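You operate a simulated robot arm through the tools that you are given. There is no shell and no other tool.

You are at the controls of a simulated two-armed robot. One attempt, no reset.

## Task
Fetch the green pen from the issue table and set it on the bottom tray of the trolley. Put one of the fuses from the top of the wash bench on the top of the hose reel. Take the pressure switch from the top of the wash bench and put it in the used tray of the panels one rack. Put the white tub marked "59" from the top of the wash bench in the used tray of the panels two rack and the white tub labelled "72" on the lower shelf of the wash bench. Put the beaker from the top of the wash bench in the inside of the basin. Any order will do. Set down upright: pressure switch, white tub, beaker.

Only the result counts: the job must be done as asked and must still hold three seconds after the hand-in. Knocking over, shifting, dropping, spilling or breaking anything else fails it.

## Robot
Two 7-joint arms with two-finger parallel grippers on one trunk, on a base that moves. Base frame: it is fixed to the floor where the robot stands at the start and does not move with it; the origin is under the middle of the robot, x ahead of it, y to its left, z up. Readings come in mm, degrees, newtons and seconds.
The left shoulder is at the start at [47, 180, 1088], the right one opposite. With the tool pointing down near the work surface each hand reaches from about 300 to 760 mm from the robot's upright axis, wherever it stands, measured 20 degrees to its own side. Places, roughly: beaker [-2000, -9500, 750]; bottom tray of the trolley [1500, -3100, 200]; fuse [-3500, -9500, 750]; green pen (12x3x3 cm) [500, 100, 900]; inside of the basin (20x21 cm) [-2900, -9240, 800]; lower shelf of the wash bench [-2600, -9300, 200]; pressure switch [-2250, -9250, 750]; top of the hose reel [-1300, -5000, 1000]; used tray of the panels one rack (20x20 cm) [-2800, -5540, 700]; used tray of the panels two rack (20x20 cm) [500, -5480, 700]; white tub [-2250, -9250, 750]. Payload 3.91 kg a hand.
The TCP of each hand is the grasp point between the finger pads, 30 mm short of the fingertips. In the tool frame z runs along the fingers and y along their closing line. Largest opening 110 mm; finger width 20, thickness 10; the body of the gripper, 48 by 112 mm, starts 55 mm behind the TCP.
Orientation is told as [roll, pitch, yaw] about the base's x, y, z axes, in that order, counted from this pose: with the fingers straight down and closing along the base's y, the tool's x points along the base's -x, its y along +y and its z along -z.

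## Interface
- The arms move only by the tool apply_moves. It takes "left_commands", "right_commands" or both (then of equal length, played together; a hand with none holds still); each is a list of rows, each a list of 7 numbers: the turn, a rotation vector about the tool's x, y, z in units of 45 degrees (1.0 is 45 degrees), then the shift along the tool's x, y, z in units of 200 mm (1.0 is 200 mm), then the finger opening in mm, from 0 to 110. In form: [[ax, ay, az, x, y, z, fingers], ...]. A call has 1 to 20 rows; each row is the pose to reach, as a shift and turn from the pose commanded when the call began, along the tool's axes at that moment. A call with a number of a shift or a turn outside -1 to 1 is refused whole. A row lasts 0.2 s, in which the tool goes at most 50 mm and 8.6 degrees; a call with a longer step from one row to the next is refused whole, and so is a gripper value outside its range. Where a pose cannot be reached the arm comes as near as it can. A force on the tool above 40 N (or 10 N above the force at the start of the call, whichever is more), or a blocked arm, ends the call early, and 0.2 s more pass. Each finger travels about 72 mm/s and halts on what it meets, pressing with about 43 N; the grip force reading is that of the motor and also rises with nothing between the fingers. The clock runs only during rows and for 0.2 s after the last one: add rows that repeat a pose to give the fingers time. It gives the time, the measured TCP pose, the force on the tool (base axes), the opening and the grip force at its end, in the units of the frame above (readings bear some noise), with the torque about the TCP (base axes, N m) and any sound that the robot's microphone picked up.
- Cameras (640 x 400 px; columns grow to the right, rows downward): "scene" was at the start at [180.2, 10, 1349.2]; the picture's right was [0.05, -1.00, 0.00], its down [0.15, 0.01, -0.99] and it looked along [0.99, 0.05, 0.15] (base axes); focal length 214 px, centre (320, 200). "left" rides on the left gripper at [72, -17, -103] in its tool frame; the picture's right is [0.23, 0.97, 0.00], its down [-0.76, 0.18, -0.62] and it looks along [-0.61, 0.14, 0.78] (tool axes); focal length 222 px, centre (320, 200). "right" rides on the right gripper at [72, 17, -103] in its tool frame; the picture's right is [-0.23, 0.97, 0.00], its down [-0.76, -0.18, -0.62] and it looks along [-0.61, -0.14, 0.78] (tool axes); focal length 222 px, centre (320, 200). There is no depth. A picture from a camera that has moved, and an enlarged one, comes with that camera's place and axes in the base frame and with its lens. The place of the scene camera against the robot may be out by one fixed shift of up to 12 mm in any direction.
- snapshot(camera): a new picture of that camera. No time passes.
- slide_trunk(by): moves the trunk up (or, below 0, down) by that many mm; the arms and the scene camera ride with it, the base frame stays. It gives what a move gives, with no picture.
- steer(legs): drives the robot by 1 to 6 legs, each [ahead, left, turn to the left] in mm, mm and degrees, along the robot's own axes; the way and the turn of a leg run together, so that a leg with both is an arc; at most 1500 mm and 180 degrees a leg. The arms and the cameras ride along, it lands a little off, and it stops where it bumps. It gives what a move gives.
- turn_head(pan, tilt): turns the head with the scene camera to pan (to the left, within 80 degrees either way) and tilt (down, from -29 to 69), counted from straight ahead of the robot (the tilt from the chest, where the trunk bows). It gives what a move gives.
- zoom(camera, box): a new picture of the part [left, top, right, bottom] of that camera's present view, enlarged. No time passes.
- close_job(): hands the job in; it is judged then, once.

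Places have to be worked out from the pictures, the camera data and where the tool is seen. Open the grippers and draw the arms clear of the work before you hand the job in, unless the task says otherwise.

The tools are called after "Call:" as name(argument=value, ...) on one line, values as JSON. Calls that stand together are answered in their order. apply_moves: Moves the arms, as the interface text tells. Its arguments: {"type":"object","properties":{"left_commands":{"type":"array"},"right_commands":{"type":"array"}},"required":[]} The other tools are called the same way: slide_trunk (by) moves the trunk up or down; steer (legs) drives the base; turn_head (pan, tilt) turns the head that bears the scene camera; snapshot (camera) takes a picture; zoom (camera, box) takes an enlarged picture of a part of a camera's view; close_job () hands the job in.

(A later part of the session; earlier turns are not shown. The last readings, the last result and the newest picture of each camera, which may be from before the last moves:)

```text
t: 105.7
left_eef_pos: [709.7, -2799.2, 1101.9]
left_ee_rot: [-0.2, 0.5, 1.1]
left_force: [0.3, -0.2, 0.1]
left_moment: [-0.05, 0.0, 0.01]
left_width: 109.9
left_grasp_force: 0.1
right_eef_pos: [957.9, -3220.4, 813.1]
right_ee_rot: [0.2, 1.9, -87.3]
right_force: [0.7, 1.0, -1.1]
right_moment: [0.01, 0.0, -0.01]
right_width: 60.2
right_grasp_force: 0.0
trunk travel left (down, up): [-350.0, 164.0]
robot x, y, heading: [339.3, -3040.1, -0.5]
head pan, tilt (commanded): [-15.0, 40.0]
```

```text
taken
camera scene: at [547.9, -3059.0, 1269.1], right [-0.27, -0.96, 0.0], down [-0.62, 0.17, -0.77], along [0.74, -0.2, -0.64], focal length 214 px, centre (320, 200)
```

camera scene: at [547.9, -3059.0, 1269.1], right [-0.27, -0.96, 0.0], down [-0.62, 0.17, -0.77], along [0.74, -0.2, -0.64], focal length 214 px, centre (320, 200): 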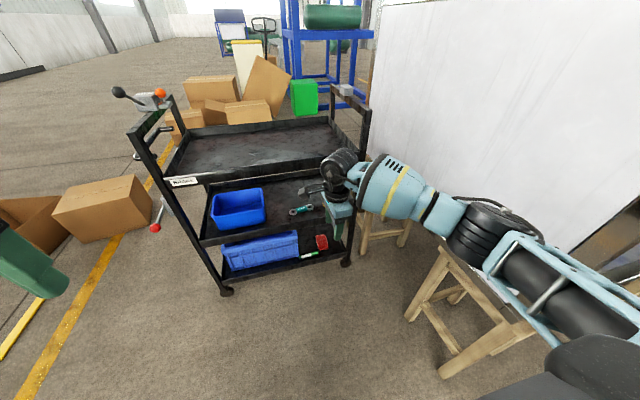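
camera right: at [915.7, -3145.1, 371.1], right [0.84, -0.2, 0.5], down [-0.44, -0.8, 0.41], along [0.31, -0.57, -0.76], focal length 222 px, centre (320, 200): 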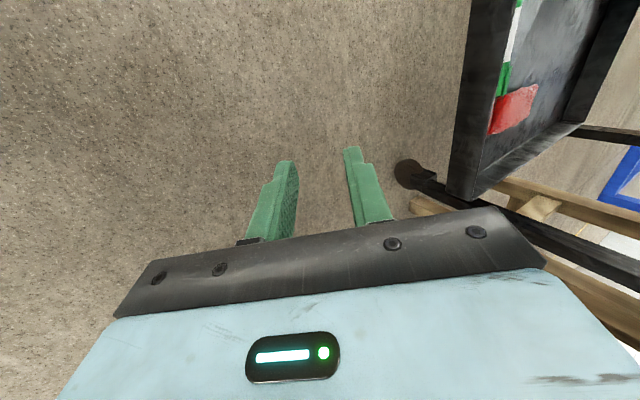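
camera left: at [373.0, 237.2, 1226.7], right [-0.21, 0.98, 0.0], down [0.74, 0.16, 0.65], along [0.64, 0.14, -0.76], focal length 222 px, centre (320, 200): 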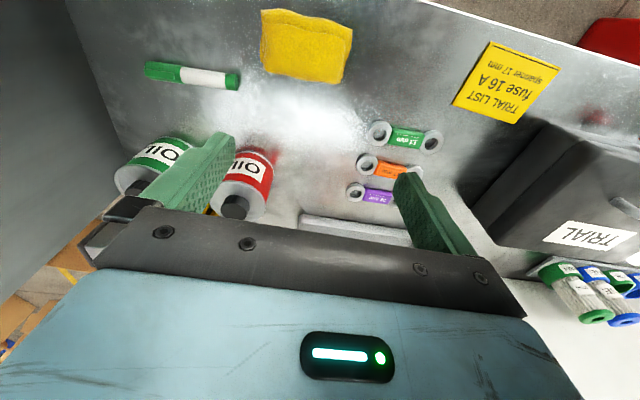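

I raise the right hand further and turn it back to yaw 0 in two calls.

Call:
apply_moves(right_commands=[[0, 0, -0.16, 0, -0.1, -0.15, 100], [0, 0, -0.32, 0, -0.2, -0.3, 100], [0, 0, -0.48, 0, -0.3, -0.45, 100], [0, 0, -0.64, 0, -0.4, -0.6, 100], [0, 0, -0.8, 0, -0.5, -0.75, 100], [0, 0, -0.96, 0, -0.5, -0.9, 100], [0, 0, -0.96, 0, -0.5, -0.9, 100]])

Call:
apply_moves(right_commands=[[0, 0, -0.16, 0, 0, 0, 100], [0, 0, -0.32, 0, 0, 0, 100], [0, 0, -0.48, 0, 0, 0, 100], [0, 0, -0.64, 0, 0, 0, 100], [0, 0, -0.8, 0, 0, 0, 100], [0, 0, -0.96, 0, 0, 0, 100], [0, 0, -0.96, 0, 0, 0, 100]])

Call:
turn_head(pan=-80, tilt=12)

Call:
snapshot(camera="scene")

```text
t: 107.3
left_eef_pos: [710.2, -2799.9, 1102.5]
left_ee_rot: [-0.1, 0.5, 1.2]
left_force: [0.7, -0.5, 0.5]
left_moment: [-0.04, -0.03, 0.0]
left_width: 109.7
left_grasp_force: 0.1
right_eef_pos: [860.6, -3231.1, 994.9]
right_ee_rot: [1.5, 1.3, -44.0]
right_force: [-0.1, 0.4, -0.1]
right_moment: [-0.01, -0.02, 0.01]
right_width: 100.0
right_grasp_force: 0.0
trunk travel left (down, up): [-350.0, 164.0]
robot x, y, heading: [336.3, -3043.8, -0.4]
head pan, tilt (commanded): [-15.0, 40.0]
```

```text
t: 108.9
left_eef_pos: [709.6, -2801.1, 1102.5]
left_ee_rot: [-0.2, 0.5, 1.1]
left_force: [0.7, 0.4, 1.3]
left_moment: [-0.02, 0.0, -0.04]
left_width: 110.0
left_grasp_force: 0.0
right_eef_pos: [859.9, -3229.7, 995.0]
right_ee_rot: [1.9, -0.1, -0.9]
right_force: [0.5, 0.0, -0.7]
right_moment: [0.01, 0.03, -0.01]
right_width: 99.9
right_grasp_force: 0.0
trunk travel left (down, up): [-350.0, 164.0]
robot x, y, heading: [339.5, -3045.5, -0.4]
head pan, tilt (commanded): [-15.0, 40.0]
```

```text
t: 110.2
left_eef_pos: [711.3, -2799.1, 1101.5]
left_ee_rot: [-0.3, 0.5, 1.1]
left_force: [-0.1, 0.2, -0.3]
left_moment: [0.04, -0.02, -0.04]
left_width: 109.9
left_grasp_force: 0.0
right_eef_pos: [859.7, -3230.2, 994.8]
right_ee_rot: [1.9, 0.0, -0.8]
right_force: [0.9, 0.0, 0.1]
right_moment: [-0.02, 0.02, -0.01]
right_width: 100.0
right_grasp_force: 0.0
trunk travel left (down, up): [-350.0, 164.0]
robot x, y, heading: [337.6, -3045.0, -0.2]
head pan, tilt (commanded): [-80.0, 12.0]
```

```text
taken
camera scene: at [481.6, -3128.2, 1313.5], right [-0.99, -0.17, 0.0], down [-0.03, 0.21, -0.98], along [0.16, -0.96, -0.21], focal length 214 px, centre (320, 200)
```

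scene: 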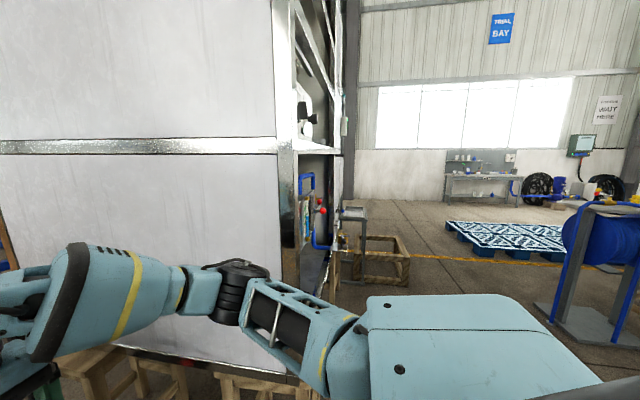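

I see the booth ("panels two") ahead-left, the blue hose reel at about [-1400,-5000], blue-white pallets around [-1900,-6700] and the wash bench far off. I reverse to x≈-600 and turn toward -y.

Call:
steer(legs=[[-940, 0, 0], [0, 0, -89]])

Call:
turn_head(pan=0, tilt=12)

Call:
snapshot(camera="scene")

```text
t: 119.0
left_eef_pos: [-371.5, -3401.7, 1102.7]
left_ee_rot: [-0.2, 0.4, -86.8]
left_force: [1.1, 0.1, -0.7]
left_moment: [0.0, 0.03, -0.03]
left_width: 110.1
left_grasp_force: 0.1
right_eef_pos: [-798.6, -3566.1, 993.8]
right_ee_rot: [2.0, 0.0, -88.8]
right_force: [-0.5, 0.2, 0.5]
right_moment: [0.03, -0.04, 0.0]
right_width: 100.1
right_grasp_force: 0.0
trunk travel left (down, up): [-350.0, 164.0]
robot x, y, heading: [-629.3, -3036.2, -88.4]
head pan, tilt (commanded): [-80.0, 12.0]
```

```text
t: 120.6
left_eef_pos: [-372.7, -3399.1, 1101.9]
left_ee_rot: [-0.2, 0.4, -86.9]
left_force: [-0.4, -0.5, -0.7]
left_moment: [-0.02, -0.02, 0.01]
left_width: 110.0
left_grasp_force: 0.1
right_eef_pos: [-797.2, -3564.8, 994.0]
right_ee_rot: [2.0, -0.1, -88.8]
right_force: [-0.1, 0.3, 0.2]
right_moment: [0.0, -0.01, 0.01]
right_width: 100.0
right_grasp_force: 0.0
trunk travel left (down, up): [-350.0, 164.0]
robot x, y, heading: [-627.0, -3038.3, -88.2]
head pan, tilt (commanded): [0.0, 12.0]
```

```text
taken
camera scene: at [-626.8, -3254.5, 1313.5], right [-1.0, -0.03, 0.0], down [-0.01, 0.21, -0.98], along [0.03, -0.98, -0.21], focal length 214 px, centre (320, 200)
```

scene: 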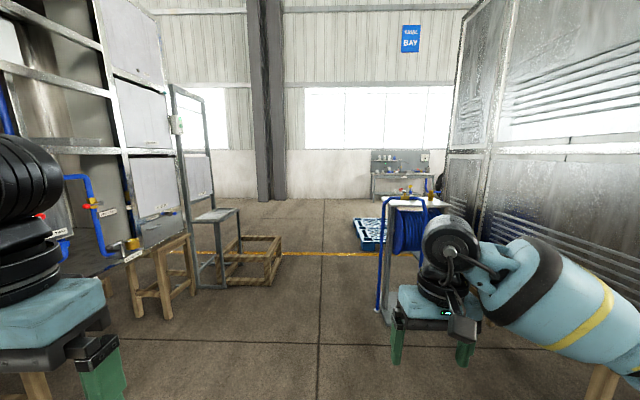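

Call:
zoom(camera="scene", box=[340, 120, 480, 270])

Call:
zoom(camera="scene", box=[0, 60, 290, 300])

```text
2.67 times, centred on (410, 195) of scene
camera zoom: at [-626.8, -3254.5, 1313.5], right [-1.0, -0.03, 0.0], down [-0.01, 0.21, -0.98], along [0.03, -0.98, -0.21], focal length 572 px, centre (80, 213)
```

zoom: 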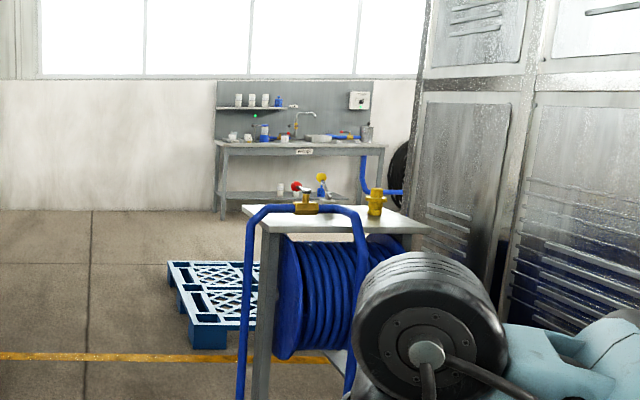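

```text
1.67 times, centred on (145, 180) of scene
camera zoom: at [-626.8, -3254.5, 1313.5], right [-1.0, -0.03, 0.0], down [-0.01, 0.21, -0.98], along [0.03, -0.98, -0.21], focal length 358 px, centre (612, 233)
```

zoom: 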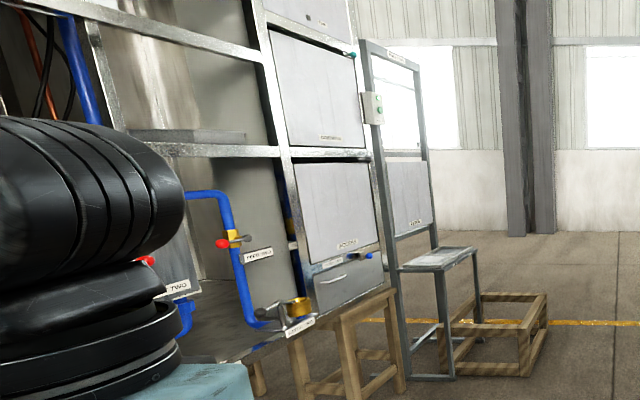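

The hose reel has a flat top plate with fittings; a frame stand with a small tray stands at about [510,-5350] by the panels-two rack. The lane along x≈-540 is free; I slide left slightly and drive 3 m ahead.

Call:
steer(legs=[[0, 90, -1.8], [1500, 0, 0], [1500, 0, 0]])

Call:
snapshot(camera="scene")

```text
t: 136.4
left_eef_pos: [-346.2, -6470.4, 1103.0]
left_ee_rot: [-0.2, 0.6, -88.7]
left_force: [-0.6, 0.1, 0.8]
left_moment: [-0.02, -0.01, -0.02]
left_width: 109.8
left_grasp_force: 0.2
right_eef_pos: [-777.8, -6619.3, 994.1]
right_ee_rot: [2.0, 0.0, -90.6]
right_force: [-0.3, 0.1, -0.5]
right_moment: [0.0, -0.01, 0.0]
right_width: 100.3
right_grasp_force: 0.0
trunk travel left (down, up): [-350.0, 164.0]
robot x, y, heading: [-595.7, -6099.5, -90.4]
head pan, tilt (commanded): [0.0, 12.0]
```

```text
taken
camera scene: at [-596.1, -6315.9, 1313.5], right [-1.0, 0.0, 0.0], down [0.0, 0.21, -0.98], along [0.0, -0.98, -0.21], focal length 214 px, centre (320, 200)
```

scene: 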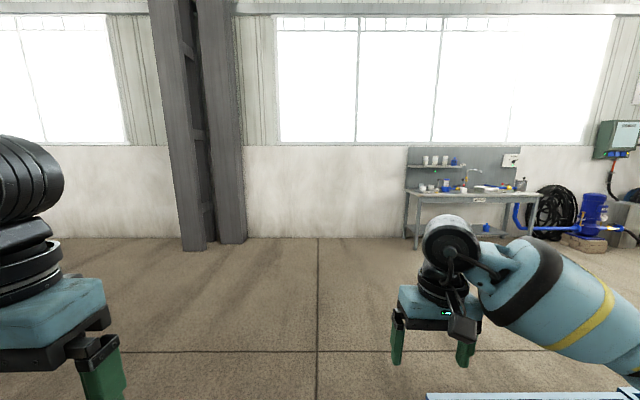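

The bench stands at y≈-9300, x from about -1950 to -3700. The floor toward it is free; I go ahead to y≈-8000 and slide right to x≈-2250.

Call:
steer(legs=[[1500, 0, 0], [400, 0, 0], [0, -1000, 0.4], [0, -650, 0]])

Call:
turn_head(pan=0, tilt=25)

Call:
snapshot(camera="scene")

```text
t: 160.5
left_eef_pos: [-1963.0, -8433.1, 1101.4]
left_ee_rot: [-0.2, 0.4, -87.5]
left_force: [-0.4, -1.5, -0.7]
left_moment: [0.0, 0.0, -0.03]
left_width: 109.8
left_grasp_force: 0.0
right_eef_pos: [-2391.3, -8593.2, 994.2]
right_ee_rot: [2.0, 0.0, -89.5]
right_force: [-1.0, 0.2, -0.6]
right_moment: [0.03, 0.03, -0.05]
right_width: 99.9
right_grasp_force: 0.0
trunk travel left (down, up): [-350.0, 164.0]
robot x, y, heading: [-2215.4, -8062.4, -89.2]
head pan, tilt (commanded): [0.0, 12.0]
```

```text
t: 161.2
left_eef_pos: [-1963.6, -8432.3, 1103.3]
left_ee_rot: [-0.1, 0.6, -87.5]
left_force: [-0.1, 0.6, -0.1]
left_moment: [-0.02, -0.01, 0.04]
left_width: 109.9
left_grasp_force: 0.0
right_eef_pos: [-2391.8, -8592.7, 994.0]
right_ee_rot: [1.9, -0.1, -89.5]
right_force: [0.3, -0.7, 0.6]
right_moment: [-0.03, 0.0, -0.03]
right_width: 100.0
right_grasp_force: 0.1
trunk travel left (down, up): [-350.0, 164.0]
robot x, y, heading: [-2221.7, -8065.4, -89.1]
head pan, tilt (commanded): [0.0, 25.0]
```

```text
taken
camera scene: at [-2217.0, -8283.1, 1292.5], right [-1.0, -0.02, 0.0], down [-0.01, 0.42, -0.91], along [0.01, -0.91, -0.42], focal length 214 px, centre (320, 200)
```

scene: 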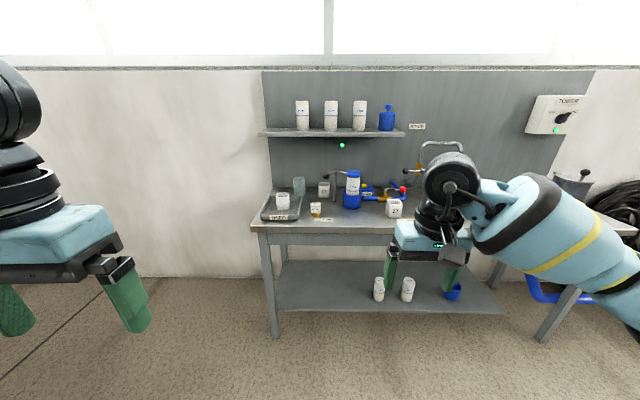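

Call:
zoom(camera="scene", box=[245, 140, 425, 250])

Call:
zoom(camera="scene", box=[255, 80, 415, 180])

Call:
zoom(camera="scene", box=[255, 230, 515, 350])

```text
3.56 times, centred on (335, 195) of scene
camera zoom: at [-2217.0, -8283.1, 1292.5], right [-1.0, -0.02, 0.0], down [-0.01, 0.42, -0.91], along [0.01, -0.91, -0.42], focal length 763 px, centre (267, 218)
```

zoom: 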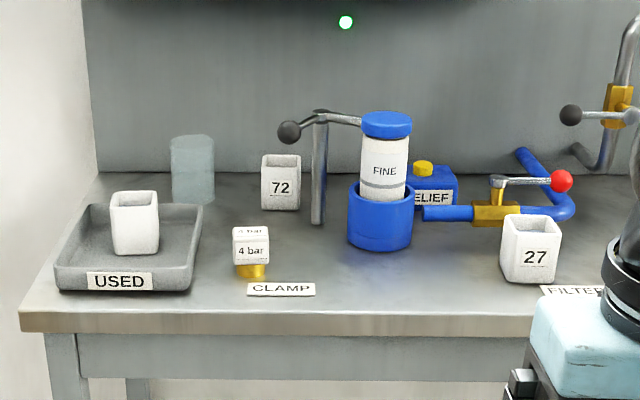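

```text
4.00 times, centred on (335, 130) of scene
camera zoom: at [-2217.0, -8283.1, 1292.5], right [-1.0, -0.02, 0.0], down [-0.01, 0.42, -0.91], along [0.01, -0.91, -0.42], focal length 858 px, centre (260, 480)
```

zoom: 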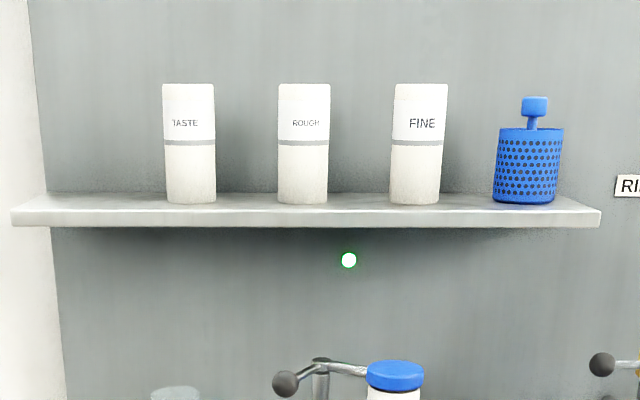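

```text
2.46 times, centred on (385, 290) of scene
camera zoom: at [-2217.0, -8283.1, 1292.5], right [-1.0, -0.02, 0.0], down [-0.01, 0.42, -0.91], along [0.01, -0.91, -0.42], focal length 528 px, centre (160, -22)
```

zoom: 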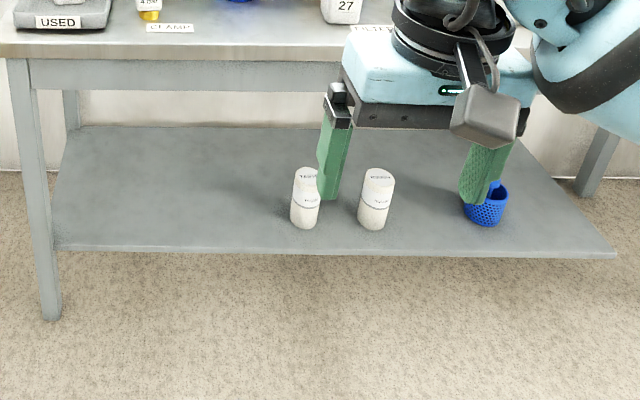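

On the bench I see: a grey USED tray with a white tub in it (label not visible), the beaker at about [-2060,-9530], tub "72" at [-2230,-9500], the "4 bar" cube with brass foot (pressure switch) at [-2185,-9259], and tub "27" at [-2580,-9250]. I need to find "59" and the fuses, so I look with both hand cameras.

Call:
snapshot(camera="right")

Call:
snapshot(camera="left")

Call:
zoom(camera="scene", box=[480, 80, 640, 240])

```text
taken
camera right: at [-2379.3, -8518.8, 1099.0], right [0.98, -0.22, 0.03], down [-0.19, -0.76, 0.62], along [-0.11, -0.61, -0.79], focal length 222 px, centre (320, 200)
```

right: 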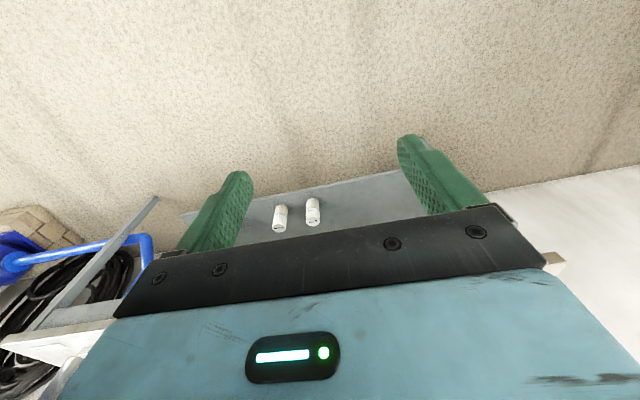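

```text
taken
camera left: at [-1982.3, -8362.8, 1206.5], right [0.96, 0.27, 0.0], down [0.21, -0.76, 0.62], along [0.17, -0.59, -0.79], focal length 222 px, centre (320, 200)
```

left: 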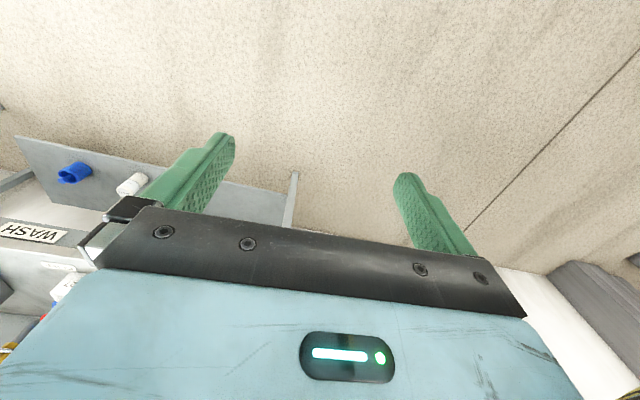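

```text
2.50 times, centred on (560, 160) of scene
camera zoom: at [-2217.0, -8283.1, 1292.5], right [-1.0, -0.02, 0.0], down [-0.01, 0.42, -0.91], along [0.01, -0.91, -0.42], focal length 536 px, centre (-280, 300)
```

zoom: 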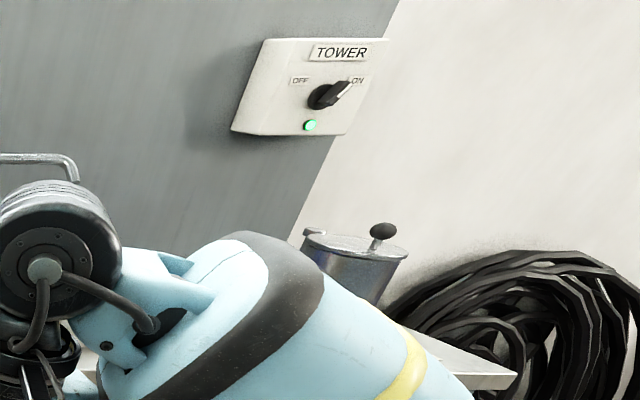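

The right half of the bench is hidden by my arm, so I slide right 800 mm and look from there.

Call:
steer(legs=[[0, -800, -0.9]])

Call:
turn_head(pan=8, tilt=28)

Call:
snapshot(camera="scene")

Call:
zoom(camera="scene", box=[120, 120, 420, 260])

```text
t: 168.7
left_eef_pos: [-2776.0, -8442.9, 1102.3]
left_ee_rot: [-0.1, 0.4, -88.8]
left_force: [-0.4, 0.1, -0.7]
left_moment: [0.03, 0.01, -0.01]
left_width: 110.2
left_grasp_force: 0.0
right_eef_pos: [-3208.3, -8593.3, 993.9]
right_ee_rot: [2.0, -0.1, -90.8]
right_force: [-0.1, 0.7, 0.0]
right_moment: [-0.01, -0.02, 0.0]
right_width: 100.2
right_grasp_force: 0.1
trunk travel left (down, up): [-350.0, 164.0]
robot x, y, heading: [-3022.7, -8070.2, -90.3]
head pan, tilt (commanded): [0.0, 25.0]
```

```text
t: 169.4
left_eef_pos: [-2777.2, -8443.0, 1103.2]
left_ee_rot: [-0.1, 0.5, -88.8]
left_force: [0.6, -0.3, -0.1]
left_moment: [0.03, 0.01, 0.02]
left_width: 110.1
left_grasp_force: 0.1
right_eef_pos: [-3208.2, -8593.1, 994.8]
right_ee_rot: [2.0, -0.2, -90.8]
right_force: [0.6, 0.1, 0.0]
right_moment: [-0.01, -0.01, -0.01]
right_width: 100.0
right_grasp_force: 0.0
trunk travel left (down, up): [-350.0, 164.0]
robot x, y, heading: [-3021.2, -8073.4, -90.7]
head pan, tilt (commanded): [8.0, 28.0]
```

```text
taken
camera scene: at [-3014.2, -8285.9, 1287.6], right [-0.99, -0.13, 0.0], down [-0.06, 0.47, -0.88], along [0.12, -0.88, -0.47], focal length 214 px, centre (320, 200)
```

scene: 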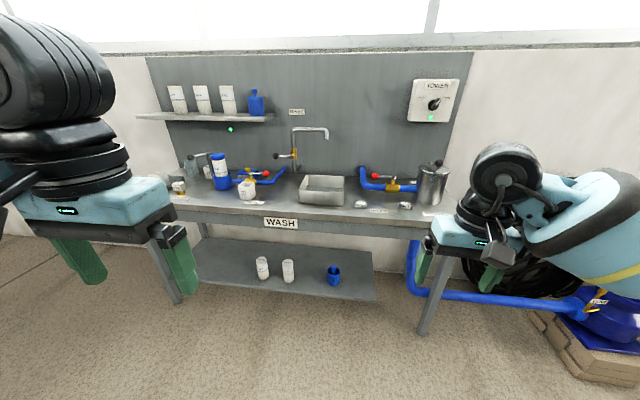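

```text
2.13 times, centred on (270, 190) of scene
camera zoom: at [-3014.2, -8285.9, 1287.6], right [-0.99, -0.13, 0.0], down [-0.06, 0.47, -0.88], along [0.12, -0.88, -0.47], focal length 458 px, centre (427, 221)
```

zoom: 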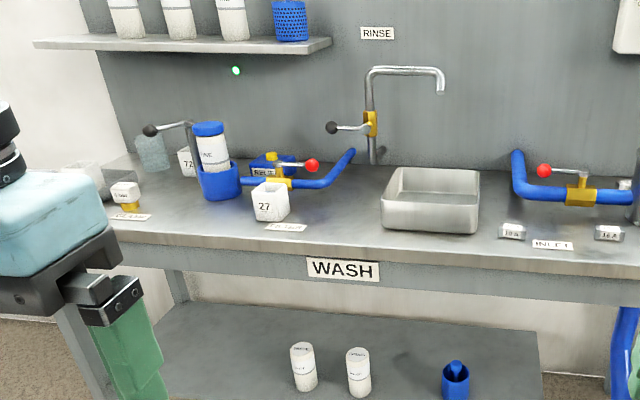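

Call:
zoom(camera="scene", box=[330, 150, 460, 230])

Call:
zoom(camera="scene", box=[140, 130, 290, 230])

```text
4.92 times, centred on (395, 190) of scene
camera zoom: at [-3014.2, -8285.9, 1287.6], right [-0.99, -0.13, 0.0], down [-0.06, 0.47, -0.88], along [0.12, -0.88, -0.47], focal length 1056 px, centre (-49, 249)
```

zoom: 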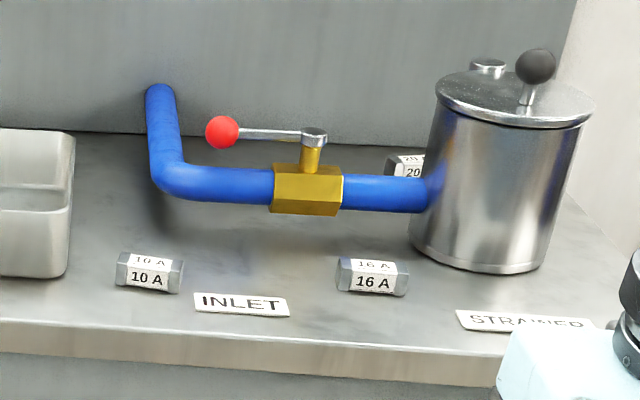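

```text
4.00 times, centred on (215, 180) of scene
camera zoom: at [-3014.2, -8285.9, 1287.6], right [-0.99, -0.13, 0.0], down [-0.06, 0.47, -0.88], along [0.12, -0.88, -0.47], focal length 858 px, centre (740, 280)
```

zoom: 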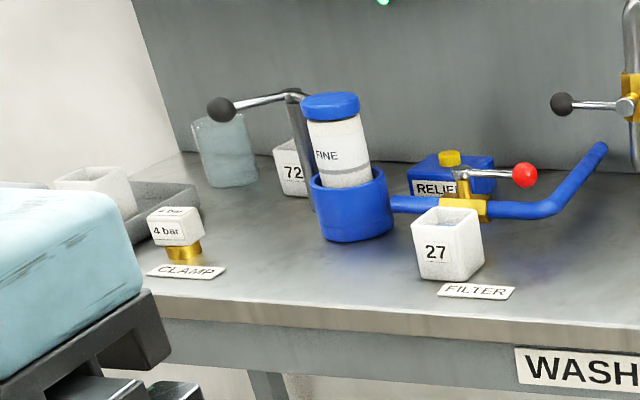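

The basin pan is at about [-2890,-9280], fuses "10 A" and "16 A" lie at about [-3082,-9174] and [-3288,-9188], a "20 A" behind the pipe. Tub "59" must be the one in the USED tray, to be checked; I draw the right hand back and up, then go close to the left end of the bench.

Call:
apply_moves(right_commands=[[0, 0, 0, 0.18, -0.05, -0.1, 110], [0, 0, 0, 0.36, -0.1, -0.2, 110], [0, 0, 0, 0.54, -0.15, -0.3, 110], [0, 0, 0, 0.72, -0.2, -0.4, 110], [0, 0, 0, 0.8, -0.25, -0.5, 110], [0, 0, 0, 0.8, -0.25, -0.6, 110]])

Call:
steer(legs=[[0, 780, 0.7], [550, 0, 0]])

Call:
turn_head(pan=10, tilt=35)

Call:
snapshot(camera="scene")

```text
t: 170.8
left_eef_pos: [-2777.3, -8443.4, 1102.3]
left_ee_rot: [-0.2, 0.5, -88.7]
left_force: [-0.2, 0.3, 0.5]
left_moment: [-0.01, 0.03, 0.0]
left_width: 110.3
left_grasp_force: 0.1
right_eef_pos: [-3258.9, -8433.2, 1112.7]
right_ee_rot: [1.9, -0.1, -90.8]
right_force: [-0.3, -1.3, 0.2]
right_moment: [0.02, 0.01, -0.01]
right_width: 110.0
right_grasp_force: 0.1
trunk travel left (down, up): [-350.0, 164.0]
robot x, y, heading: [-3019.8, -8070.8, -90.2]
head pan, tilt (commanded): [8.0, 28.0]
```

```text
t: 181.0
left_eef_pos: [-1971.1, -8998.4, 1102.1]
left_ee_rot: [-0.1, 0.5, -88.1]
left_force: [-1.0, 1.0, 0.4]
left_moment: [0.03, 0.02, 0.0]
left_width: 110.1
left_grasp_force: 0.1
right_eef_pos: [-2454.9, -8993.4, 1110.5]
right_ee_rot: [2.0, -0.1, -90.0]
right_force: [0.6, -0.1, 0.0]
right_moment: [-0.03, 0.02, -0.03]
right_width: 109.8
right_grasp_force: 0.0
trunk travel left (down, up): [-350.0, 164.0]
robot x, y, heading: [-2224.5, -8625.4, -89.6]
head pan, tilt (commanded): [8.0, 28.0]
```

```text
t: 181.7
left_eef_pos: [-1972.3, -8996.8, 1102.3]
left_ee_rot: [-0.1, 0.5, -88.1]
left_force: [0.0, 0.6, 0.1]
left_moment: [0.01, -0.01, -0.02]
left_width: 110.3
left_grasp_force: 0.2
right_eef_pos: [-2454.5, -8994.0, 1112.3]
right_ee_rot: [2.1, -0.2, -90.2]
right_force: [0.5, -0.3, -0.5]
right_moment: [0.0, -0.02, 0.0]
right_width: 110.2
right_grasp_force: 0.0
trunk travel left (down, up): [-350.0, 164.0]
robot x, y, heading: [-2220.5, -8625.0, -89.8]
head pan, tilt (commanded): [10.0, 35.0]
```

```text
taken
camera scene: at [-2208.2, -8838.9, 1276.7], right [-0.98, -0.18, 0.0], down [-0.1, 0.56, -0.82], along [0.15, -0.81, -0.57], focal length 214 px, centre (320, 200)
```

scene: 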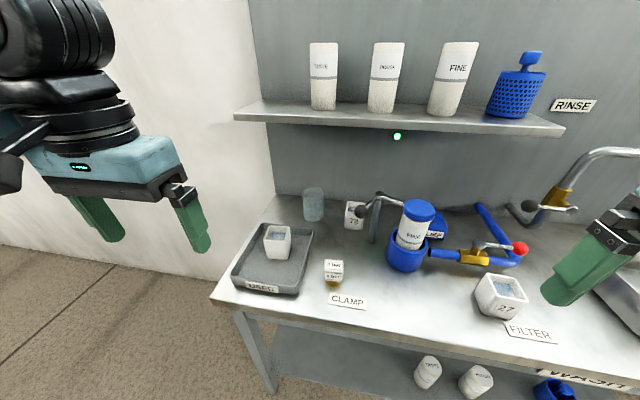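

Call:
zoom(camera="scene", box=[210, 160, 410, 310])

Call:
snapshot(camera="left")

Call:
snapshot(camera="right")

```text
2.67 times, centred on (310, 235) of scene
camera zoom: at [-2208.2, -8838.9, 1276.7], right [-0.98, -0.18, 0.0], down [-0.1, 0.56, -0.82], along [0.15, -0.81, -0.57], focal length 572 px, centre (347, 107)
```

zoom: 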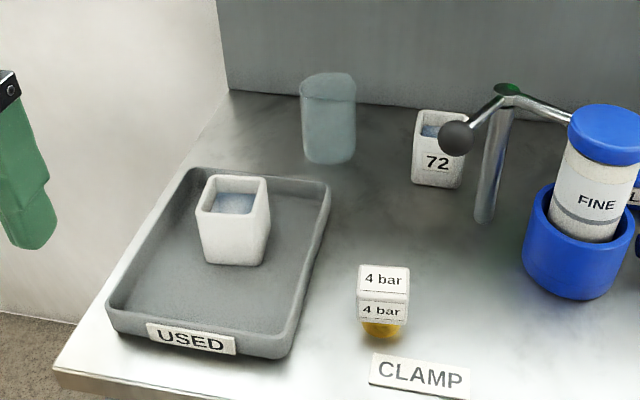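

```text
taken
camera left: at [-1989.6, -8926.4, 1206.6], right [0.97, 0.26, 0.0], down [0.2, -0.76, 0.62], along [0.16, -0.59, -0.79], focal length 222 px, centre (320, 200)
```

left: 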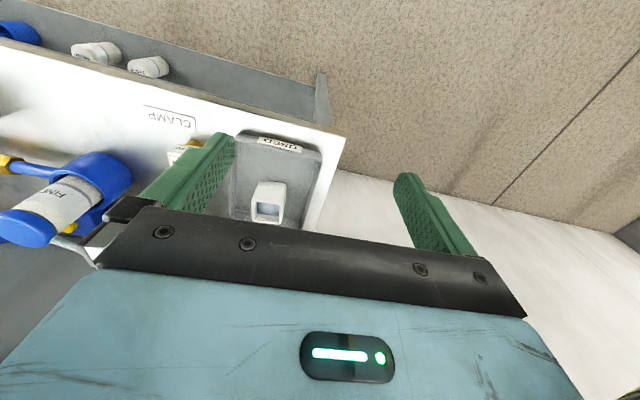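

```text
taken
camera right: at [-2441.7, -8919.6, 1216.6], right [0.97, -0.23, 0.03], down [-0.2, -0.76, 0.62], along [-0.12, -0.61, -0.79], focal length 222 px, centre (320, 200)
```

right: 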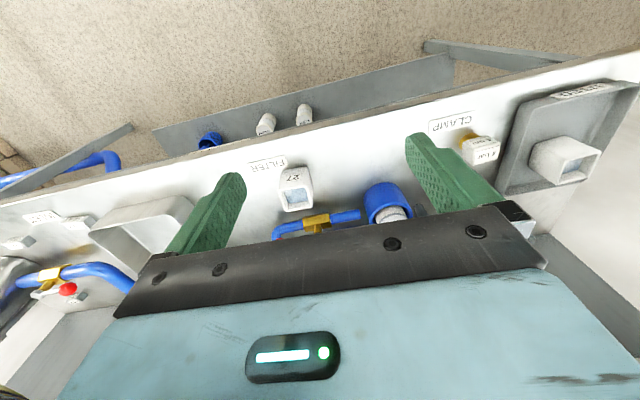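

The tubs hold liquid, so everything must move upright and gently. The tub in the USED tray shows no mark on its front, so I slide left to view its left face.

Call:
steer(legs=[[0, 550, 0]])

Call:
turn_head(pan=-30, tilt=35)

Call:
snapshot(camera="scene")

Call:
snapshot(camera="left")

Call:
snapshot(camera="right")

```text
t: 186.9
left_eef_pos: [-1433.4, -8997.7, 1103.0]
left_ee_rot: [-0.2, 0.5, -88.6]
left_force: [0.4, 0.0, 0.4]
left_moment: [-0.01, -0.02, 0.03]
left_width: 110.0
left_grasp_force: 0.1
right_eef_pos: [-1916.0, -8989.0, 1111.5]
right_ee_rot: [2.0, 0.0, -90.6]
right_force: [-0.3, -0.2, 0.2]
right_moment: [-0.02, 0.01, -0.01]
right_width: 110.1
right_grasp_force: 0.1
trunk travel left (down, up): [-350.0, 164.0]
robot x, y, heading: [-1683.8, -8627.7, -90.2]
head pan, tilt (commanded): [10.0, 35.0]
```

```text
t: 188.0
left_eef_pos: [-1434.5, -8998.1, 1102.6]
left_ee_rot: [0.0, 0.5, -88.6]
left_force: [0.0, 0.6, -0.3]
left_moment: [0.02, -0.01, 0.0]
left_width: 109.9
left_grasp_force: 0.0
right_eef_pos: [-1916.0, -8989.4, 1111.4]
right_ee_rot: [2.0, -0.1, -90.5]
right_force: [-0.6, 0.3, -0.2]
right_moment: [0.0, 0.01, -0.03]
right_width: 109.8
right_grasp_force: 0.0
trunk travel left (down, up): [-350.0, 164.0]
robot x, y, heading: [-1675.9, -8625.4, -90.2]
head pan, tilt (commanded): [-30.0, 35.0]
```

```text
taken
camera scene: at [-1727.5, -8827.3, 1276.7], right [-0.87, 0.5, 0.0], down [0.29, 0.5, -0.82], along [-0.41, -0.71, -0.57], focal length 214 px, centre (320, 200)
```

scene: 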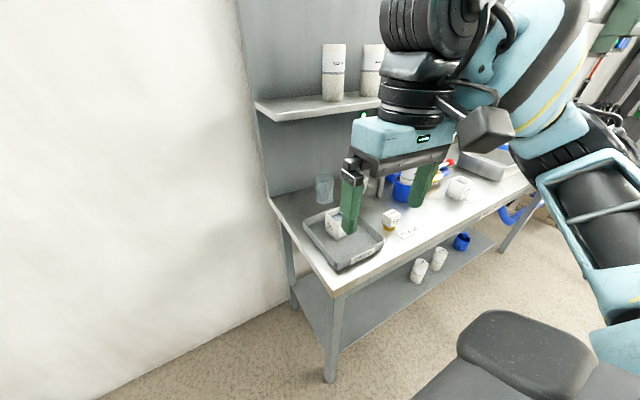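

```text
taken
camera left: at [-1450.3, -8927.3, 1206.5], right [0.97, 0.25, 0.0], down [0.2, -0.76, 0.62], along [0.15, -0.6, -0.79], focal length 222 px, centre (320, 200)
```

left: 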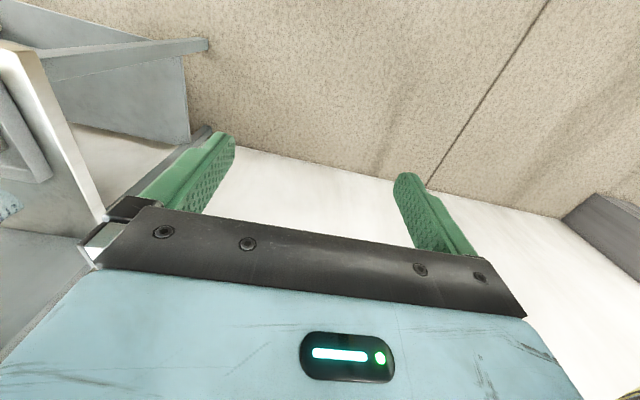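

```text
taken
camera right: at [-1902.4, -8916.5, 1216.6], right [0.97, -0.24, 0.03], down [-0.21, -0.76, 0.62], along [-0.12, -0.61, -0.79], focal length 222 px, centre (320, 200)
```

right: 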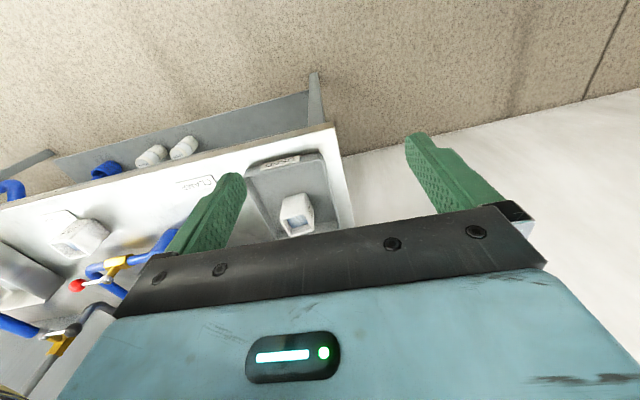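

My right finger hides the tub in the scene view. I shift the right hand aside and look again.

Call:
apply_moves(right_commands=[[0, 0, 0, 0.1, -0.15, -0.1, 110], [0, 0, 0, 0.2, -0.3, -0.2, 110], [0, 0, 0, 0.2, -0.5, -0.2, 110], [0, 0, 0, 0.2, -0.5, -0.2, 110]])

Call:
turn_head(pan=-35, tilt=40)

Call:
snapshot(camera="scene")

Call:
zoom(camera="scene", box=[270, 130, 430, 270])

```text
t: 189.0
left_eef_pos: [-1434.8, -8998.4, 1101.9]
left_ee_rot: [-0.2, 0.6, -88.6]
left_force: [0.3, 0.2, 0.0]
left_moment: [-0.02, 0.01, 0.03]
left_width: 110.1
left_grasp_force: 0.0
right_eef_pos: [-2018.2, -8949.8, 1149.4]
right_ee_rot: [2.0, -0.1, -90.6]
right_force: [0.8, -0.3, 0.3]
right_moment: [-0.02, 0.01, 0.01]
right_width: 110.0
right_grasp_force: 0.1
trunk travel left (down, up): [-350.0, 164.0]
robot x, y, heading: [-1679.0, -8624.6, -90.4]
head pan, tilt (commanded): [-30.0, 35.0]
```

```text
t: 189.6
left_eef_pos: [-1433.2, -8997.7, 1102.3]
left_ee_rot: [-0.1, 0.3, -88.7]
left_force: [-0.1, 0.0, 0.3]
left_moment: [-0.02, 0.03, -0.02]
left_width: 110.1
left_grasp_force: 0.2
right_eef_pos: [-2018.0, -8948.4, 1149.0]
right_ee_rot: [2.0, -0.1, -90.7]
right_force: [-0.9, -0.3, 0.1]
right_moment: [0.02, 0.02, -0.04]
right_width: 110.0
right_grasp_force: 0.1
trunk travel left (down, up): [-350.0, 164.0]
robot x, y, heading: [-1680.2, -8627.7, -90.3]
head pan, tilt (commanded): [-35.0, 40.0]
```

```text
taken
camera scene: at [-1732.3, -8820.6, 1269.1], right [-0.82, 0.58, 0.0], down [0.37, 0.53, -0.77], along [-0.44, -0.63, -0.64], focal length 214 px, centre (320, 200)
```

scene: 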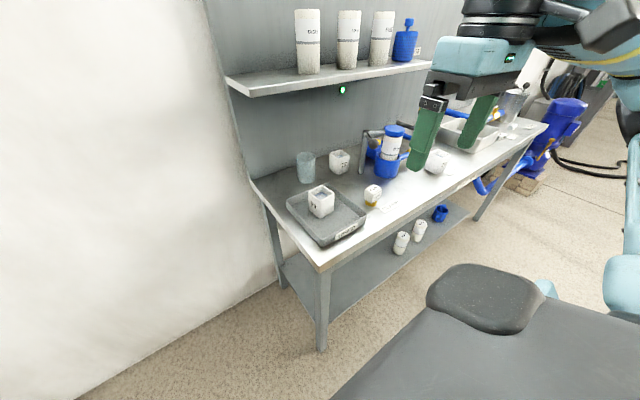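

```text
2.86 times, centred on (350, 200) of scene
camera zoom: at [-1732.3, -8820.6, 1269.1], right [-0.82, 0.58, 0.0], down [0.37, 0.53, -0.77], along [-0.44, -0.63, -0.64], focal length 613 px, centre (234, 200)
```

zoom: 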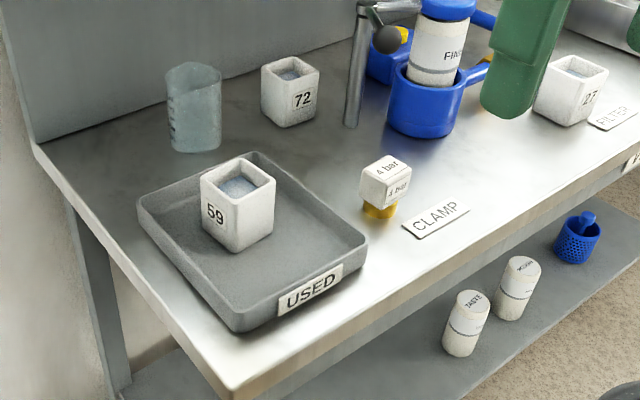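

Confirmed: the tub in the USED tray is marked "59" on its left face. By triangulation: 59 top at [-2022,-9229,884], switch top [-2179,-9167,865], 72 top [-2215,-9384,882], beaker top [-2080,-9406,906], wall-shelf front edge y≈-9356 at z≈1140. I go to [-2280,-8800] to take the beaker with the left hand tilted forward under the shelf.

Call:
steer(legs=[[0, -600, 0.3], [170, 0, 0]])

Call:
turn_head(pan=12, tilt=35)

Call:
snapshot(camera="scene")

Call:
snapshot(camera="left")

```text
t: 196.3
left_eef_pos: [-2006.3, -9171.6, 1102.1]
left_ee_rot: [-0.1, 0.4, -88.0]
left_force: [0.0, 0.3, -0.4]
left_moment: [0.02, 0.0, 0.03]
left_width: 110.0
left_grasp_force: 0.1
right_eef_pos: [-2592.8, -9129.3, 1148.3]
right_ee_rot: [1.9, -0.1, -90.0]
right_force: [-0.3, 0.0, 0.0]
right_moment: [0.02, 0.03, 0.0]
right_width: 110.1
right_grasp_force: 0.0
trunk travel left (down, up): [-350.0, 164.0]
robot x, y, heading: [-2252.3, -8803.6, -89.5]
head pan, tilt (commanded): [-35.0, 40.0]
```

```text
t: 197.4
left_eef_pos: [-2007.4, -9170.1, 1102.5]
left_ee_rot: [0.0, 0.5, -88.0]
left_force: [-0.4, -0.5, 0.1]
left_moment: [0.01, 0.03, -0.01]
left_width: 109.8
left_grasp_force: 0.0
right_eef_pos: [-2591.9, -9129.2, 1148.4]
right_ee_rot: [2.0, -0.1, -89.9]
right_force: [-0.1, -0.2, -0.7]
right_moment: [-0.02, 0.04, 0.0]
right_width: 109.9
right_grasp_force: 0.1
trunk travel left (down, up): [-350.0, 164.0]
robot x, y, heading: [-2257.6, -8804.4, -89.7]
head pan, tilt (commanded): [12.0, 35.0]
```

```text
taken
camera scene: at [-2240.4, -9012.5, 1276.7], right [-0.98, -0.22, 0.0], down [-0.12, 0.56, -0.82], along [0.18, -0.8, -0.57], focal length 214 px, centre (320, 200)
```

scene: 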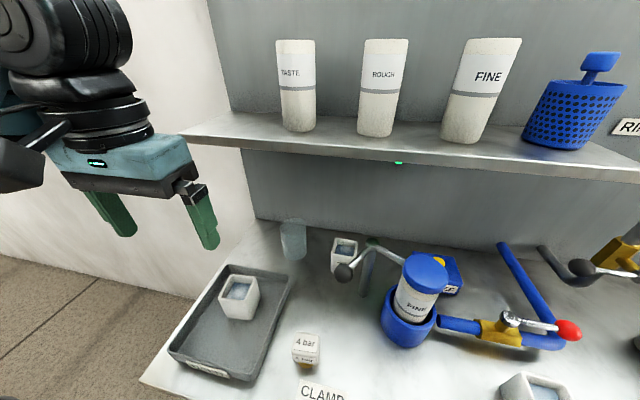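

```text
taken
camera left: at [-2024.5, -9100.2, 1206.6], right [0.97, 0.26, 0.0], down [0.21, -0.76, 0.62], along [0.16, -0.59, -0.79], focal length 222 px, centre (320, 200)
```

left: 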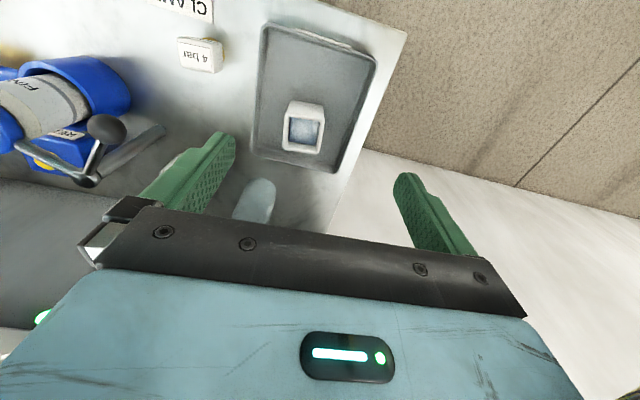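

The left hand is ready above the USED tray. I tilt it 30° forward and move it in front of the beaker, still high at z≈1000.

Call:
apply_moves(left_commands=[[0, -0.11, 0, -0.1, -0.06, 0.08, 110], [0, -0.22, 0, -0.2, -0.12, 0.17, 110], [0, -0.33, 0, -0.29, -0.19, 0.26, 110], [0, -0.45, 0, -0.39, -0.25, 0.34, 110], [0, -0.56, 0, -0.49, -0.31, 0.43, 110], [0, -0.667, 0, -0.587, -0.371, 0.51, 110], [0, -0.667, 0, -0.587, -0.371, 0.51, 110]])

Call:
snapshot(camera="left")

Call:
snapshot(camera="scene")

```text
t: 199.0
left_eef_pos: [-2077.6, -9288.7, 1000.4]
left_ee_rot: [-0.2, -29.6, -87.8]
left_force: [0.5, -0.6, -0.1]
left_moment: [0.0, 0.01, -0.02]
left_width: 110.1
left_grasp_force: 0.0
right_eef_pos: [-2591.7, -9128.5, 1149.3]
right_ee_rot: [2.0, -0.1, -90.0]
right_force: [0.4, 0.5, -0.1]
right_moment: [0.02, 0.01, -0.01]
right_width: 110.0
right_grasp_force: 0.1
trunk travel left (down, up): [-350.0, 164.0]
robot x, y, heading: [-2256.5, -8806.1, -89.6]
head pan, tilt (commanded): [12.0, 35.0]
```

```text
taken
camera left: at [-2097.6, -9175.1, 1054.5], right [0.97, 0.23, -0.12], down [0.19, -0.35, 0.92], along [0.17, -0.91, -0.38], focal length 222 px, centre (320, 200)
```

left: 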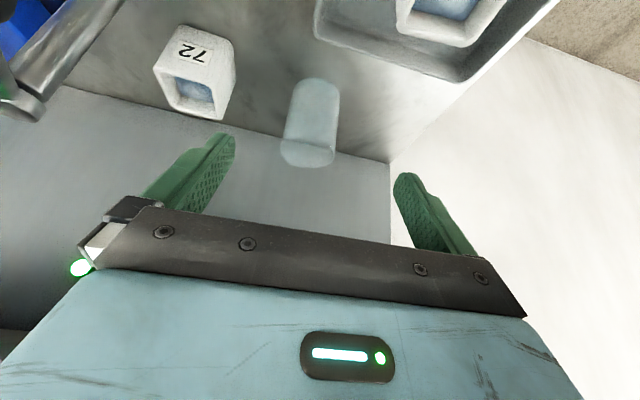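

```text
taken
camera scene: at [-2240.2, -9012.2, 1276.7], right [-0.98, -0.22, 0.0], down [-0.12, 0.56, -0.82], along [0.18, -0.8, -0.57], focal length 214 px, centre (320, 200)
```

scene: 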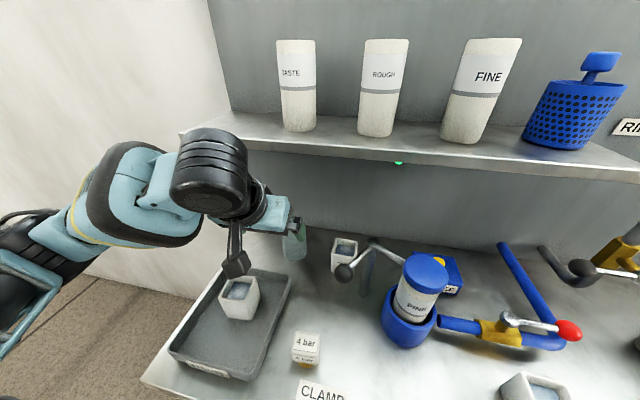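

From this view the beaker is at [-2079,-9397], 67 mm wide, rim z≈906, and centred between the open fingers. I move in along a forward-down line, two thirds of the way first.

Call:
apply_moves(left_commands=[[0, 0, 0, -0.02, -0.005, 0.13, 110], [0, 0, 0, -0.04, -0.01, 0.26, 110], [0, 0, 0, -0.06, -0.015, 0.39, 110], [0, 0, 0, -0.08, -0.018, 0.5, 110], [0, 0, 0, -0.08, -0.018, 0.5, 110]])

Call:
snapshot(camera="left")

Call:
zoom(camera="scene", box=[160, 90, 400, 290])

```text
t: 200.2
left_eef_pos: [-2080.5, -9352.9, 922.8]
left_ee_rot: [-0.2, -29.5, -87.8]
left_force: [-0.6, 0.2, -0.6]
left_moment: [0.01, 0.03, 0.02]
left_width: 110.2
left_grasp_force: 0.0
right_eef_pos: [-2593.8, -9128.2, 1148.5]
right_ee_rot: [2.0, -0.1, -90.0]
right_force: [-0.5, 0.5, -0.4]
right_moment: [0.01, 0.02, -0.01]
right_width: 110.2
right_grasp_force: 0.0
trunk travel left (down, up): [-350.0, 164.0]
robot x, y, heading: [-2256.5, -8802.2, -89.5]
head pan, tilt (commanded): [12.0, 35.0]
```

```text
taken
camera left: at [-2100.5, -9240.0, 977.8], right [0.97, 0.23, -0.11], down [0.19, -0.35, 0.92], along [0.17, -0.91, -0.38], focal length 222 px, centre (320, 200)
```

left: 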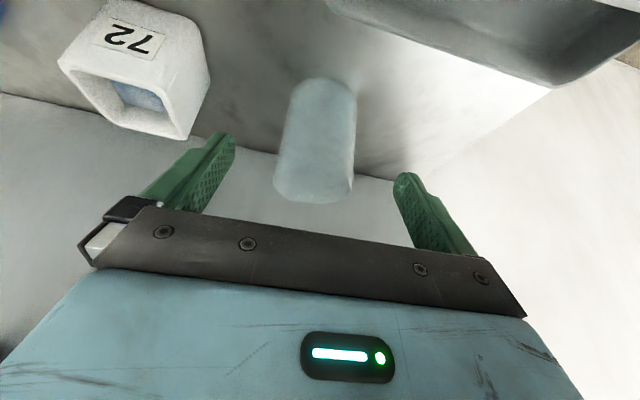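

```text
2.00 times, centred on (280, 190) of scene
camera zoom: at [-2240.3, -9012.3, 1276.7], right [-0.98, -0.22, 0.0], down [-0.12, 0.56, -0.82], along [0.18, -0.8, -0.57], focal length 429 px, centre (400, 220)
```

zoom: 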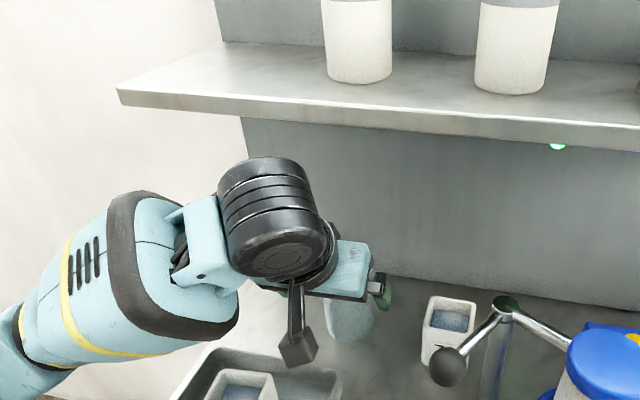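

The beaker stands midway between the fingers. I go on to the grasp height.

Call:
apply_moves(left_commands=[[0, 0, 0, -0.015, 0, 0.1, 110], [0, 0, 0, -0.03, 0, 0.2, 110], [0, 0, 0, -0.039, 0, 0.2825, 110], [0, 0, 0, -0.039, 0, 0.2825, 110]])

Call:
snapshot(camera="left")

Call:
zoom(camera="scene", box=[200, 160, 400, 310])

```text
t: 201.2
left_eef_pos: [-2078.0, -9387.5, 874.8]
left_ee_rot: [-0.2, -29.6, -87.9]
left_force: [0.2, 0.4, 0.1]
left_moment: [0.0, -0.02, 0.05]
left_width: 109.9
left_grasp_force: 0.1
right_eef_pos: [-2592.2, -9129.4, 1148.8]
right_ee_rot: [1.9, 0.0, -90.0]
right_force: [0.5, 0.4, 0.0]
right_moment: [0.0, 0.02, -0.02]
right_width: 109.8
right_grasp_force: 0.0
trunk travel left (down, up): [-350.0, 164.0]
robot x, y, heading: [-2257.7, -8798.7, -89.5]
head pan, tilt (commanded): [12.0, 35.0]
```

```text
taken
camera left: at [-2097.4, -9274.3, 930.1], right [0.97, 0.23, -0.11], down [0.19, -0.35, 0.92], along [0.17, -0.91, -0.38], focal length 222 px, centre (320, 200)
```

left: 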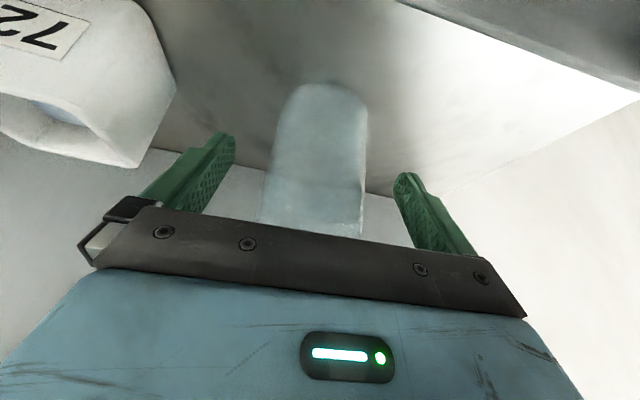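

```text
2.67 times, centred on (300, 235) of scene
camera zoom: at [-2240.3, -9012.3, 1276.7], right [-0.98, -0.22, 0.0], down [-0.12, 0.56, -0.82], along [0.18, -0.8, -0.57], focal length 572 px, centre (373, 107)
```

zoom: 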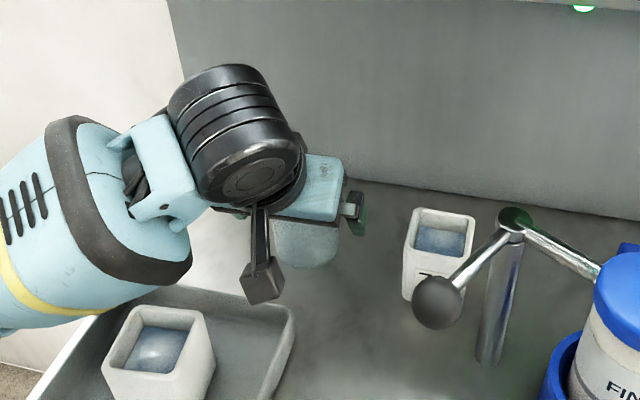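

The fingers stand on both sides of the beaker. I close gradually, to a width just under its diameter, to grip the glass gently.

Call:
apply_moves(left_commands=[[0, 0, 0, 0, 0, 0, 95], [0, 0, 0, 0, 0, 0, 80], [0, 0, 0, 0, 0, 0, 72], [0, 0, 0, 0, 0, 0, 68], [0, 0, 0, 0, 0, 0, 66], [0, 0, 0, 0, 0, 0, 66]])

Call:
snapshot(camera="left")

```text
t: 202.6
left_eef_pos: [-2077.9, -9386.7, 876.3]
left_ee_rot: [-0.2, -29.5, -87.9]
left_force: [0.3, -0.2, 0.0]
left_moment: [0.01, 0.0, -0.02]
left_width: 68.7
left_grasp_force: 42.9
right_eef_pos: [-2593.9, -9128.5, 1149.9]
right_ee_rot: [2.0, -0.1, -89.9]
right_force: [0.1, 0.0, 0.3]
right_moment: [0.01, 0.0, -0.05]
right_width: 110.1
right_grasp_force: 0.2
trunk travel left (down, up): [-350.0, 164.0]
robot x, y, heading: [-2255.8, -8806.8, -89.5]
head pan, tilt (commanded): [12.0, 35.0]
```

```text
taken
camera left: at [-2097.3, -9274.3, 930.2], right [0.97, 0.23, -0.11], down [0.19, -0.35, 0.92], along [0.17, -0.91, -0.38], focal length 222 px, centre (320, 200)
```

left: 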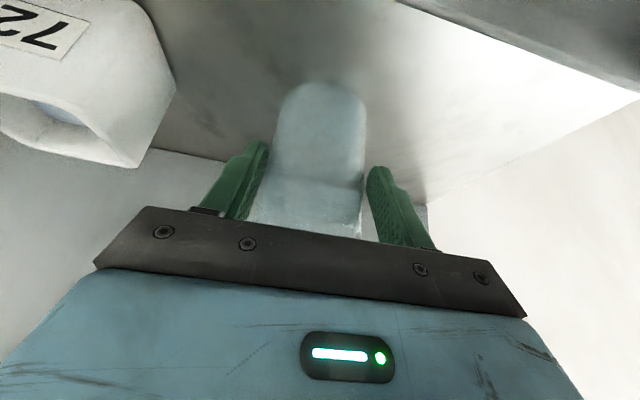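

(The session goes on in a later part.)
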